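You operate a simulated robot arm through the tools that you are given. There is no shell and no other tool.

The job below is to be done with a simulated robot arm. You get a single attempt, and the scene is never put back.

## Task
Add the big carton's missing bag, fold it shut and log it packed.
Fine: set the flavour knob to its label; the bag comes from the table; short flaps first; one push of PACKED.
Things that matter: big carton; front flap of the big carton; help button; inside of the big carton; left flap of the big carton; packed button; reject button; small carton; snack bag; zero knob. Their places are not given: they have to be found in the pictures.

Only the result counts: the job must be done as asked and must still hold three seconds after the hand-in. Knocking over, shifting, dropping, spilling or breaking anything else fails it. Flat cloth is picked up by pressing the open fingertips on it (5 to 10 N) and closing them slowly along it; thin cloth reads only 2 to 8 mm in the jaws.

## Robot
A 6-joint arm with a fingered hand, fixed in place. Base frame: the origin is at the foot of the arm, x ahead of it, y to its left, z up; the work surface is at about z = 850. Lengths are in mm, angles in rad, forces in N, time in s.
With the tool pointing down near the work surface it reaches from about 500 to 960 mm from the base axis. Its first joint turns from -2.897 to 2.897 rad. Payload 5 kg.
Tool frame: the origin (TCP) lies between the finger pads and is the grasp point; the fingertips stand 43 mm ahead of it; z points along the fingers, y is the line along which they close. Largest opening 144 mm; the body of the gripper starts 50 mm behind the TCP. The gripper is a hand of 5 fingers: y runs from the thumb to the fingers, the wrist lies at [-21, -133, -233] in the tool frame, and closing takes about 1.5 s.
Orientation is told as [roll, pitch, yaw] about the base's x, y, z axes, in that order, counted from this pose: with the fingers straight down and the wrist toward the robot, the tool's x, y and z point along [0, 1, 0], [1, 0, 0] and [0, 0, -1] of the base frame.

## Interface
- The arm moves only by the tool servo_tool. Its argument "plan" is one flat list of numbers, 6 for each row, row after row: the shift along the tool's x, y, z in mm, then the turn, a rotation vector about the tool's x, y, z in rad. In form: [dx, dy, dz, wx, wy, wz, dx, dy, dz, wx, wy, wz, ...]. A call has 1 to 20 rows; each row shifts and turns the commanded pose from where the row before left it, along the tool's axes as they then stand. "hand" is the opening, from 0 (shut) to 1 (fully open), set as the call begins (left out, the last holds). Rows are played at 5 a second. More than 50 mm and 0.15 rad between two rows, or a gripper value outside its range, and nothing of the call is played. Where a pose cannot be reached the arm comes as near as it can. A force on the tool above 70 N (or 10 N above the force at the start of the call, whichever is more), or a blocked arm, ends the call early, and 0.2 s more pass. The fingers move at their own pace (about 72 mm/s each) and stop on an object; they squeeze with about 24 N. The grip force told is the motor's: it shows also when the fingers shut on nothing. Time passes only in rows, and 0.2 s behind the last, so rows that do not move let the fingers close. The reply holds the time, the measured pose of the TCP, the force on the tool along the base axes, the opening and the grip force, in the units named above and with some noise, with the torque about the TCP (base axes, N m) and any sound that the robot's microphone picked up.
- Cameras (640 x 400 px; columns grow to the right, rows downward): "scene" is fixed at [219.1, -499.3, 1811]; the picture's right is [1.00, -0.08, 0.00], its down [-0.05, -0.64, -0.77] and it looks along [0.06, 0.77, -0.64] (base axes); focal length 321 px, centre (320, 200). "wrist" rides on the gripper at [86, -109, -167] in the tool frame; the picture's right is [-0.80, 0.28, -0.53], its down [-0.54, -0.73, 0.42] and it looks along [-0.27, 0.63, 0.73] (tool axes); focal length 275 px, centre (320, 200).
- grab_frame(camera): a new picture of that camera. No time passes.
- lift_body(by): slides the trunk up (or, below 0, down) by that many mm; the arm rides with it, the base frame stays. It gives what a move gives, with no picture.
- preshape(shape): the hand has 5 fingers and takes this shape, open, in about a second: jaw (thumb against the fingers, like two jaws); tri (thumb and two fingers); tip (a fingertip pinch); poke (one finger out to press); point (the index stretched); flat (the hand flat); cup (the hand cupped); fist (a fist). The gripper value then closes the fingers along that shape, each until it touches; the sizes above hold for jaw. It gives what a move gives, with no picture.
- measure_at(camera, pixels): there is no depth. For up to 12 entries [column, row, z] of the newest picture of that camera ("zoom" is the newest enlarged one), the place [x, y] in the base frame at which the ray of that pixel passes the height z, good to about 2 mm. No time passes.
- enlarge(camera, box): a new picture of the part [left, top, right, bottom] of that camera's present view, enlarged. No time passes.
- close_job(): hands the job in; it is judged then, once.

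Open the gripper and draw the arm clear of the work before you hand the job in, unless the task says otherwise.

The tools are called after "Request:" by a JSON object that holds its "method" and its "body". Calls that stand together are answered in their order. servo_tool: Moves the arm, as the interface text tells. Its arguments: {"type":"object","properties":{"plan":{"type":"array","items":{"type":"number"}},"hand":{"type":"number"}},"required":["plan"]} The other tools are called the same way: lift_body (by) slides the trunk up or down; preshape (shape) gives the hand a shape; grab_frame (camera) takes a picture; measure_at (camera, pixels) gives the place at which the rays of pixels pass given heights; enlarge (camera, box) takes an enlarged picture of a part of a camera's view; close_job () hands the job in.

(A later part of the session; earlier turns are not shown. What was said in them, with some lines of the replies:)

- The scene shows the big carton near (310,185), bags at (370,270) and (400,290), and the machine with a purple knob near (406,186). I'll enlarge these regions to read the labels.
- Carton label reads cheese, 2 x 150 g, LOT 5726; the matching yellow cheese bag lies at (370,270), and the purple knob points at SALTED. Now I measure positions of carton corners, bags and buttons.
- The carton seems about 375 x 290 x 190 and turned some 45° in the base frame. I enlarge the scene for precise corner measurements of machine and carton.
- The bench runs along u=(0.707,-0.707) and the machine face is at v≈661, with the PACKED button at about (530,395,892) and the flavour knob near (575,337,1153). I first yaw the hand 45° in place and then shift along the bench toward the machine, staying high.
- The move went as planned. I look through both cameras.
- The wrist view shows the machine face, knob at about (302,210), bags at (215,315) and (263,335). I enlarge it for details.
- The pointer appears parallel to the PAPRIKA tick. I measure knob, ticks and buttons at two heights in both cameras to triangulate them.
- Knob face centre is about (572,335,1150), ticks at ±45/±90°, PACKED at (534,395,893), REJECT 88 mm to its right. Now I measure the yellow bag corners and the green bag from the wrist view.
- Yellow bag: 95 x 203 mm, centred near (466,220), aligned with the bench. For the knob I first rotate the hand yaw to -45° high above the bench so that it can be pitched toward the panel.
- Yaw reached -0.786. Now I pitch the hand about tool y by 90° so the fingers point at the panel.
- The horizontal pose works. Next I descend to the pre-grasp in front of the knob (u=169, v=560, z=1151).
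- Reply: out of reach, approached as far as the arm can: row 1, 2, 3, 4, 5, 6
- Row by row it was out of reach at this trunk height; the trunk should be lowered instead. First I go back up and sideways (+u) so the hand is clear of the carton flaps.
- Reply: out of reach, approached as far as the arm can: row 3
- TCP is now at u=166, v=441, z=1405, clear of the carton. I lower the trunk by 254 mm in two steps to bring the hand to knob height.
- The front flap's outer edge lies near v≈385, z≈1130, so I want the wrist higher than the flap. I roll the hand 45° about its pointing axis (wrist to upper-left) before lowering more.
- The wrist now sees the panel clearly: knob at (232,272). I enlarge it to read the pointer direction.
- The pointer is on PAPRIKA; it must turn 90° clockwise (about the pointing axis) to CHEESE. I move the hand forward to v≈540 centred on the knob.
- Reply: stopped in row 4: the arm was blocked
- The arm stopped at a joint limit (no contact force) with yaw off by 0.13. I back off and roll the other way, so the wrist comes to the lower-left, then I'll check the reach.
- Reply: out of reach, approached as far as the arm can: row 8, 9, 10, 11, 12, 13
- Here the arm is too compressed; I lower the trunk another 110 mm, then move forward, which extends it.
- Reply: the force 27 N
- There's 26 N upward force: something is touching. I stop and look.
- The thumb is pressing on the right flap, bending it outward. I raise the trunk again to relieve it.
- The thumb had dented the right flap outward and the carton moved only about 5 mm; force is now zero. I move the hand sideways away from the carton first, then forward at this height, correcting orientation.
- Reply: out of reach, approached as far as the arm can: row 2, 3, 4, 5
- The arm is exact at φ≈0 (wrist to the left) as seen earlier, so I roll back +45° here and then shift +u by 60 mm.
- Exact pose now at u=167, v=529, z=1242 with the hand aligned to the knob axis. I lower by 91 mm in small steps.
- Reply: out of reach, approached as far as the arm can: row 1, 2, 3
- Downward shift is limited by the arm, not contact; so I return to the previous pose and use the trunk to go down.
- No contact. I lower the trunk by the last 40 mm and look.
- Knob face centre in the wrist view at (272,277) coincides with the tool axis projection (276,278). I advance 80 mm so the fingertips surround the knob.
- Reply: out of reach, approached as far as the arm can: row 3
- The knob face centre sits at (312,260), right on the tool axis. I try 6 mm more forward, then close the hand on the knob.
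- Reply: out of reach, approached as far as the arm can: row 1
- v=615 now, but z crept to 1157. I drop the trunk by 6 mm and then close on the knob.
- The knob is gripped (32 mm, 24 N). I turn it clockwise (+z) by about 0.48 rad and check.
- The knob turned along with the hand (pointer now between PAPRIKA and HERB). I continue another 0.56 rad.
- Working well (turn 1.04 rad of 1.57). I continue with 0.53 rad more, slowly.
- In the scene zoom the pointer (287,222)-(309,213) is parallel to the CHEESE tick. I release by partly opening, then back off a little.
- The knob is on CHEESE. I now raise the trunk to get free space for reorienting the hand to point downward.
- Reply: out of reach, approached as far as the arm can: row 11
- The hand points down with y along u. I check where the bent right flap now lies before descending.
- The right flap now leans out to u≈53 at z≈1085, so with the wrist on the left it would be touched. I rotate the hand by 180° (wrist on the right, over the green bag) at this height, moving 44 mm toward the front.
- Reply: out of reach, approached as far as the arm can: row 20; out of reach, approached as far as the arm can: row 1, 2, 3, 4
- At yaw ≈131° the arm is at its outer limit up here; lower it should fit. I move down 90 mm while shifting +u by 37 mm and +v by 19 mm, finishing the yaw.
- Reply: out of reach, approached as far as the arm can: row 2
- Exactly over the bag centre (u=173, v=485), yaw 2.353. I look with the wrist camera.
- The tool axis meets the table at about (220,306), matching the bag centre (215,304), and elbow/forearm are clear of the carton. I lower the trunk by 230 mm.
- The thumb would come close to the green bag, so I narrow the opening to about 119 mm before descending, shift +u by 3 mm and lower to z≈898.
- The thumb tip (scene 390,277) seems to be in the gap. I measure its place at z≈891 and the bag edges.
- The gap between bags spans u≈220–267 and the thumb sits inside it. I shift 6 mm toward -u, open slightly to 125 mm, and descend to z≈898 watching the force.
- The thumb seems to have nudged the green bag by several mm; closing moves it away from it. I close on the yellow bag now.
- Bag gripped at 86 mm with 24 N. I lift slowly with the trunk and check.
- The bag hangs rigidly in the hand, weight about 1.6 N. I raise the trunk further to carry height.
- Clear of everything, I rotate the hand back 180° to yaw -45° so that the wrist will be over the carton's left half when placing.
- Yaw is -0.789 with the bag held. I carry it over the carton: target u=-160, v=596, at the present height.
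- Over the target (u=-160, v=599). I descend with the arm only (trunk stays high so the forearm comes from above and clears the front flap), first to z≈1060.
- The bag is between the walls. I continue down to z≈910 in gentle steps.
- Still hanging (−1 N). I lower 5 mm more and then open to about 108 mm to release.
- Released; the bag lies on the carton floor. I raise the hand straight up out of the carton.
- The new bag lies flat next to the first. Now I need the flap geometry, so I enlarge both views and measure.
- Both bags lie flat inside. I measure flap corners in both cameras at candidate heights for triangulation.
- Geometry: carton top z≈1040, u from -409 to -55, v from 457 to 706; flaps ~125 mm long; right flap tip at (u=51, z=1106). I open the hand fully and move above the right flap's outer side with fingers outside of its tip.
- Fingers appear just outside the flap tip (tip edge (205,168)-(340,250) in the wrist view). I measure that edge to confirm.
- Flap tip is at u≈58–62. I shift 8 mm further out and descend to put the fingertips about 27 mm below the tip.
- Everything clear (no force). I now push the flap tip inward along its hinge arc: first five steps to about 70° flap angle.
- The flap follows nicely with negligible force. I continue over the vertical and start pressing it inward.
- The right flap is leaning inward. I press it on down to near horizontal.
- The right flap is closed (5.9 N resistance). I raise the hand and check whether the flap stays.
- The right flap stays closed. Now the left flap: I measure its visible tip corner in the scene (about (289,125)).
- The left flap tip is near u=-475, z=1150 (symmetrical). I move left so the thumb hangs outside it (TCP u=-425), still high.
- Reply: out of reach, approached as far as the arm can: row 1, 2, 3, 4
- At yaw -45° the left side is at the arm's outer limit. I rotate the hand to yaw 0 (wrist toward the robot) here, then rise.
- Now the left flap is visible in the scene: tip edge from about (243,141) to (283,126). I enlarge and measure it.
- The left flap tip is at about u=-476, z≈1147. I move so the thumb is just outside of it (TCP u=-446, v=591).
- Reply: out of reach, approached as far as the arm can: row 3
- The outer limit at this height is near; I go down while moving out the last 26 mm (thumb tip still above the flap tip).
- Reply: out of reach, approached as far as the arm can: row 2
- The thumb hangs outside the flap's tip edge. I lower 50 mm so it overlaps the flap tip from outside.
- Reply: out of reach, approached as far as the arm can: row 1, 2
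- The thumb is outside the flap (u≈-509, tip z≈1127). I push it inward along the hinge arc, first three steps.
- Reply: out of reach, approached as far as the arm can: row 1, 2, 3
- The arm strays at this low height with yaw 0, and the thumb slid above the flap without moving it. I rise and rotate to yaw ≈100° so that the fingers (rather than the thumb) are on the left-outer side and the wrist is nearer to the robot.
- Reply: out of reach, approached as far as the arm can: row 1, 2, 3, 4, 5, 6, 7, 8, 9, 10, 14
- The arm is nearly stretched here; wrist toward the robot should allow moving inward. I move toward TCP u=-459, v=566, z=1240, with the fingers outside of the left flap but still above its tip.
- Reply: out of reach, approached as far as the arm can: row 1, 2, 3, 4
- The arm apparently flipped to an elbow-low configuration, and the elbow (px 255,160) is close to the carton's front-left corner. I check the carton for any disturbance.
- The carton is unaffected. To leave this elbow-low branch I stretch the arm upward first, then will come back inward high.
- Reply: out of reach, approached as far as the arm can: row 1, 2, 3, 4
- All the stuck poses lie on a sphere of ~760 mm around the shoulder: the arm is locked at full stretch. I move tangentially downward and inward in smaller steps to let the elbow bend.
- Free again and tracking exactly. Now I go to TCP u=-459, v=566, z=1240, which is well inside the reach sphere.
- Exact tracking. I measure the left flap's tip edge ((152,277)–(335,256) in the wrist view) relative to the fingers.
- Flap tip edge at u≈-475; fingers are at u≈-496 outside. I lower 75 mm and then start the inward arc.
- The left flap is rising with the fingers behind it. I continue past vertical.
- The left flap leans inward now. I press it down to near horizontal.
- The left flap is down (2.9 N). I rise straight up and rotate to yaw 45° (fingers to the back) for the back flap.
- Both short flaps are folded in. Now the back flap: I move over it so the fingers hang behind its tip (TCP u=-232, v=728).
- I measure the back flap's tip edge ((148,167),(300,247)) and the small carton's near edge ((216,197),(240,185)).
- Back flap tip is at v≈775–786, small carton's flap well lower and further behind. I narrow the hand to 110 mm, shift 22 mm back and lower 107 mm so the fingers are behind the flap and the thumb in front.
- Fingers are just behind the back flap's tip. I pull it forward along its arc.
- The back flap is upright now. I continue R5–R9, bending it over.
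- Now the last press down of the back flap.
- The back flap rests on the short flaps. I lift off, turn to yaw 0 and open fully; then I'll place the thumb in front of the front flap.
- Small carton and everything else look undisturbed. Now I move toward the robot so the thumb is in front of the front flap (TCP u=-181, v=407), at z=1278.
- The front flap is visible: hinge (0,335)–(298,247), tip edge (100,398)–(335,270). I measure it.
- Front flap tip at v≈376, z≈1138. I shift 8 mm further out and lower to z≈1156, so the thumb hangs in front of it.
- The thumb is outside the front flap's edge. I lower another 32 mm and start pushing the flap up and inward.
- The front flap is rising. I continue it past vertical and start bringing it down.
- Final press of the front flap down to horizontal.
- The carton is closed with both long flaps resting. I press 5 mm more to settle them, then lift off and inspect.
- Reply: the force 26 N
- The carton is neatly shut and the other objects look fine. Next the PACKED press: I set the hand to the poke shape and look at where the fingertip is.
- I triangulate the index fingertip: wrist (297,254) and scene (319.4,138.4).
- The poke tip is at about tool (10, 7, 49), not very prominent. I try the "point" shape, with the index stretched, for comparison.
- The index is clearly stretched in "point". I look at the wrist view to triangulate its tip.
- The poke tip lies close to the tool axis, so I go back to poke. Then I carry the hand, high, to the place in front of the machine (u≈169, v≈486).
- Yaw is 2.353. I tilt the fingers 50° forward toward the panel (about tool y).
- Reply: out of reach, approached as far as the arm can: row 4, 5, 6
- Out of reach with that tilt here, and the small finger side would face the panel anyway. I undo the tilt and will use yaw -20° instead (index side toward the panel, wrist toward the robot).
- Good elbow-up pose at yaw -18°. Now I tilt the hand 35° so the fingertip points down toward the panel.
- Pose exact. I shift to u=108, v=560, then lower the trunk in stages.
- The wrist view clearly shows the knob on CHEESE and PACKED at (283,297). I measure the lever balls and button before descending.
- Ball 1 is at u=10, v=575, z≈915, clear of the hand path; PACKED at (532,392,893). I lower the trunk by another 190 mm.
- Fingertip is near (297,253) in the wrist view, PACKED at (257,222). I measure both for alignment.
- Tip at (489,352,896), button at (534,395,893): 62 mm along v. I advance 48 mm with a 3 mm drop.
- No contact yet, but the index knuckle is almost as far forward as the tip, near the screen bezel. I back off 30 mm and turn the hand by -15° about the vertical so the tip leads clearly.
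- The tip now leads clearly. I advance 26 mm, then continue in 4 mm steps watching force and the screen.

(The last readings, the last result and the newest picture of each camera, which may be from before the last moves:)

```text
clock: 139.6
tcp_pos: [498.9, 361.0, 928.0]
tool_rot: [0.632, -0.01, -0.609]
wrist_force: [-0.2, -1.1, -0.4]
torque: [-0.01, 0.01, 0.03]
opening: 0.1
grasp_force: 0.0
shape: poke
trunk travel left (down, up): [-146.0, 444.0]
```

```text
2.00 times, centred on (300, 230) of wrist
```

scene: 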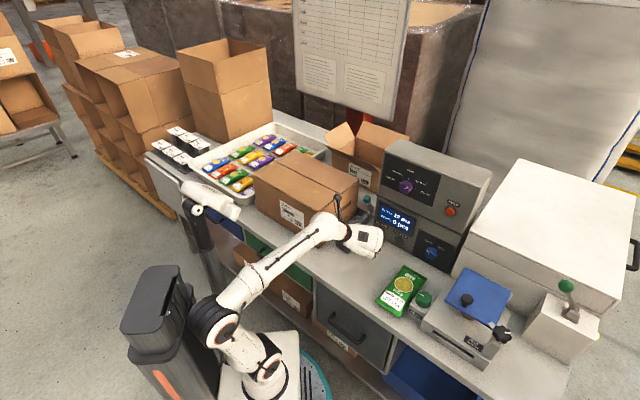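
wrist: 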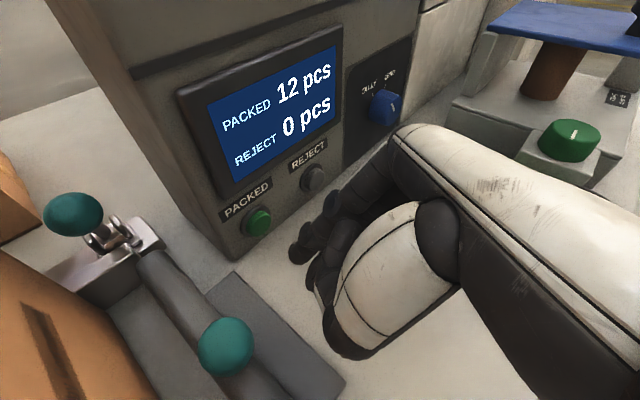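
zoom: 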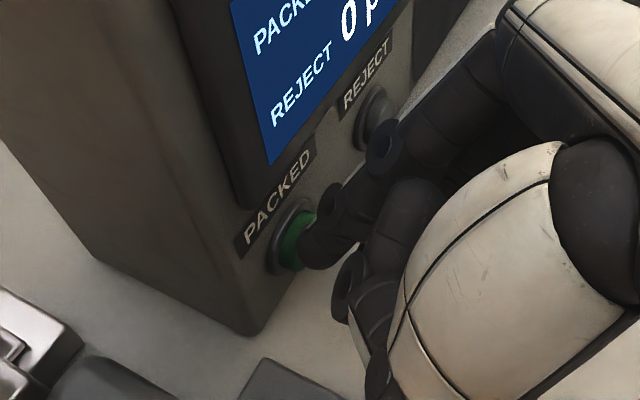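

Almost in contact. I push 4 mm more.

Request:
{"method": "servo_tool", "body": {"plan": [3.2, 0.7, 2.3, 0, 0, 0]}}

Request:
{"method": "servo_tool", "body": {"plan": [2.4, 0.5, 1.7, 0, 0, 0]}}

Request:
{"method": "enlarge", "body": {"camera": "wrist", "box": [200, 130, 400, 330]}}

Request:
{"method": "enlarge", "body": {"camera": "scene", "box": [350, 180, 430, 260]}}

```text
clock: 140.0
tcp_pos: [502.7, 363.8, 927.7]
tool_rot: [0.632, -0.009, -0.609]
wrist_force: [-1.1, -0.6, -0.3]
torque: [0.04, 0.03, 0.01]
opening: 0.1
grasp_force: 0.1
shape: poke
trunk travel left (down, up): [-146.0, 444.0]
```

```text
clock: 140.4
tcp_pos: [503.4, 366.1, 928.8]
tool_rot: [0.63, -0.01, -0.609]
wrist_force: [-1.8, -0.8, 1.0]
torque: [-0.02, 0.05, 0.05]
opening: 0.1
grasp_force: 0.0
shape: poke
trunk travel left (down, up): [-146.0, 444.0]
heard: click
```

```text
2.00 times, centred on (300, 230) of wrist
```

zoom: 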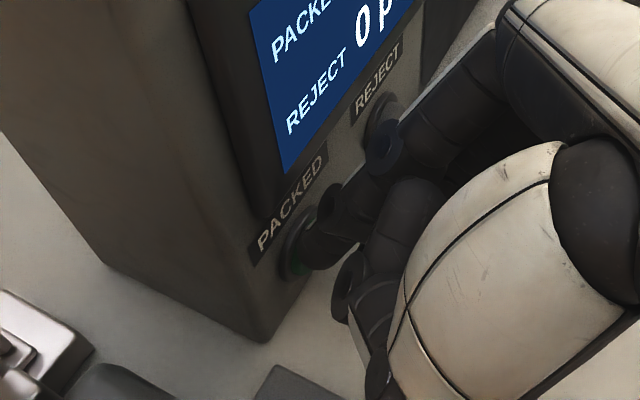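

```text
5.00 times, centred on (390, 220) of scene
```

zoom: 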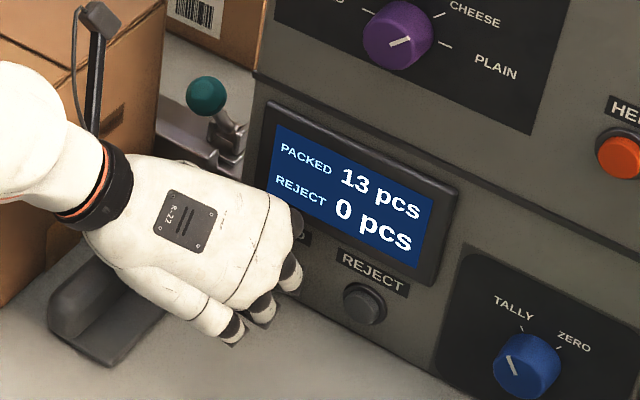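

A click was heard and the screen now shows PACKED 13 pcs, REJECT 0. I withdraw straight back along -v.

Request:
{"method": "servo_tool", "body": {"plan": [-8, -1.7, -5.8, 0, 0, 0, -16, -3.5, -11.6, 0, 0, 0, -24, -5.2, -17.4, 0, 0, 0]}}

Request:
{"method": "lift_body", "body": {"by": 200}}

Request:
{"method": "grab_frame", "body": {"camera": "scene"}}

Request:
{"method": "grab_frame", "body": {"camera": "wrist"}}

```text
clock: 141.2
tcp_pos: [460.3, 323.0, 925.6]
tool_rot: [0.63, -0.008, -0.61]
wrist_force: [-0.4, 1.4, -0.7]
torque: [-0.03, 0.03, -0.01]
opening: 0.2
grasp_force: 0.1
shape: poke
trunk travel left (down, up): [-146.0, 444.0]
```

```text
clock: 143.3
tcp_pos: [459.9, 322.3, 1127.7]
tool_rot: [0.632, -0.009, -0.609]
wrist_force: [-0.1, 0.5, 0.1]
torque: [-0.04, 0.01, 0.03]
opening: 0.2
grasp_force: 0.0
shape: poke
trunk travel left (down, up): [-346.0, 244.0]
```

```text
taken
```

scene: 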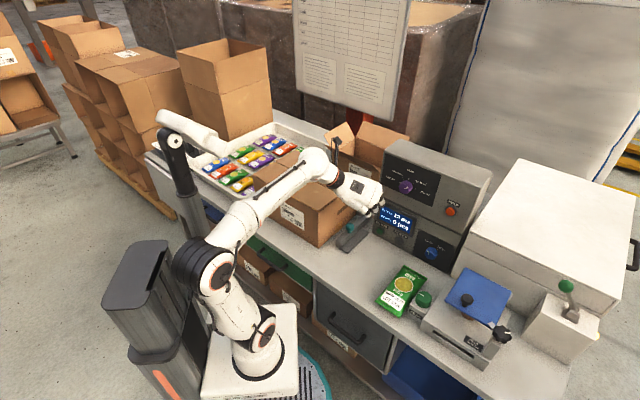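

```text
taken
```

wrist: 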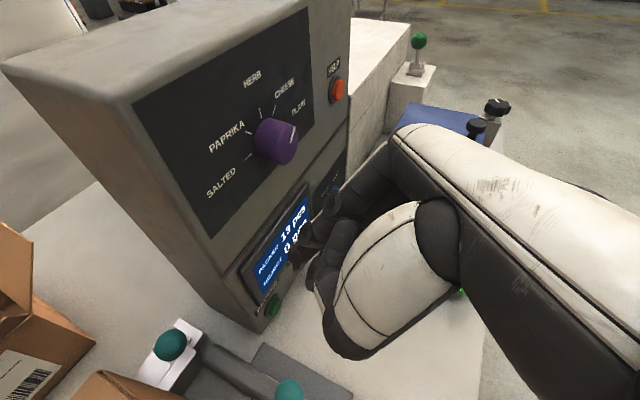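

The count is 13 and the knob stays on CHEESE. I raise the arm clear, set the hand to an open jaw, and inspect everything.

Request:
{"method": "lift_body", "body": {"by": 230}}

Request:
{"method": "preshape", "body": {"shape": "jaw"}}

Request:
{"method": "servo_tool", "body": {"plan": [0, 0, -20, 0, 0, 0, 0, 0, -20, 0, 0, 0], "hand": 1}}

Request:
{"method": "enlarge", "body": {"camera": "scene", "box": [330, 220, 450, 340]}}

Request:
{"method": "enlarge", "body": {"camera": "scene", "box": [230, 110, 390, 250]}}

Request:
{"method": "grab_frame", "body": {"camera": "scene"}}

```text
clock: 145.8
tcp_pos: [460.9, 322.7, 1356.8]
tool_rot: [0.631, -0.007, -0.609]
wrist_force: [0.2, -0.2, 0.5]
torque: [-0.02, -0.01, -0.03]
opening: 0.0
grasp_force: 0.1
shape: poke
trunk travel left (down, up): [-576.0, 14.0]
```

```text
clock: 146.7
tcp_pos: [460.1, 322.6, 1356.7]
tool_rot: [0.631, -0.008, -0.609]
wrist_force: [0.3, 0.2, 0.4]
torque: [0.0, 0.01, -0.01]
opening: 143.9
grasp_force: 0.1
shape: jaw
trunk travel left (down, up): [-576.0, 14.0]
```

```text
clock: 147.3
tcp_pos: [446.9, 302.3, 1388.7]
tool_rot: [0.631, -0.008, -0.61]
wrist_force: [0.8, -0.4, -0.5]
torque: [0.0, -0.03, -0.02]
opening: 144.4
grasp_force: 0.1
shape: jaw
trunk travel left (down, up): [-576.0, 14.0]
```

```text
3.33 times, centred on (390, 280) of scene
```

zoom: 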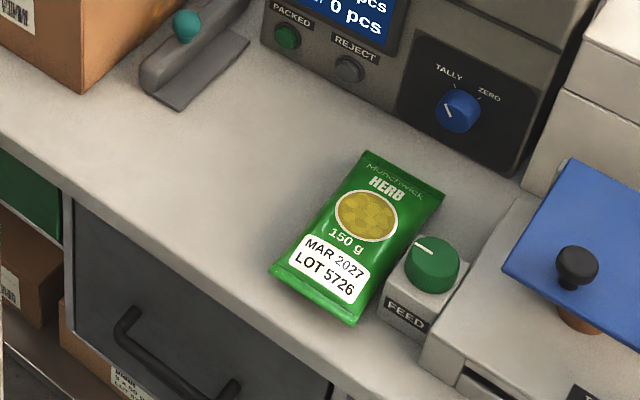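

```text
2.86 times, centred on (310, 180) of scene
```

zoom: 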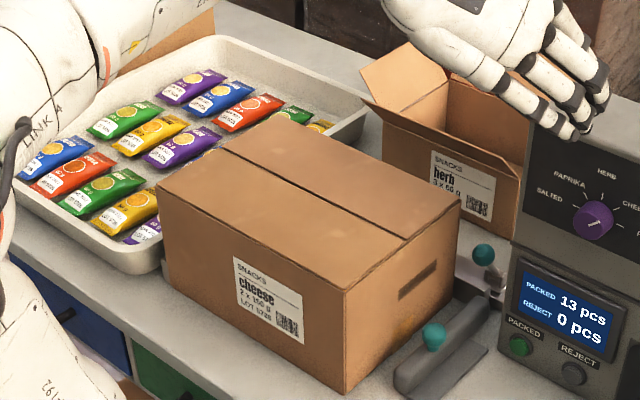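

```text
taken
```

scene: 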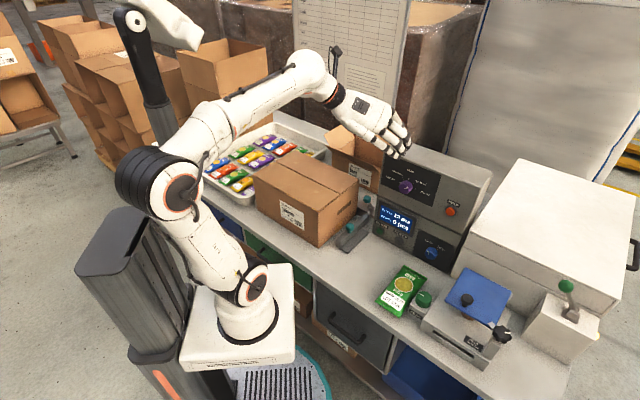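

The carton is shut flat with both bags inside, the counter reads 13/0, and the flavour knob is on CHEESE. The herb bag sits about 7 mm from where it started. The hand is open and well above the work, so I hand the job in.

Request:
{"method": "close_job", "body": {}}

```text
The job is handed in.
```

The job is handed in. The big carton holds both cheese bags and is folded shut, and it is logged as packed.

- **Bag:** The 150 g cheese bag (LOT 5726) from the table now lies beside the one already in the carton.
- **Flavour knob:** I turned it from PAPRIKA to CHEESE, and it still pointed there at the end.
- **Flaps:** The right and left short flaps went in first, then the back, then the front. They were lying flat in the last picture.
- **Log:** I pushed PACKED once and heard one click. The counter went from 12 to 13, and REJECT stayed at 0.

Three things got nudged or moved along the way:

- **Herb bag:** My thumb shifted the green herb bag on the table by about 7 mm while I was picking up the cheese bag. I left it there, because pushing it back risked moving it further. The job says shifting anything else fails it, so this could count against the result.
- **Big carton:** It moved about 7 mm when my thumb pressed on the right flap early on.
- **Right flap:** The same press bent the flap outward, but it folded in normally afterwards.

The small carton, the tray of bags and the other controls looked unchanged in the last pictures. The hand is open and raised clear of the work.
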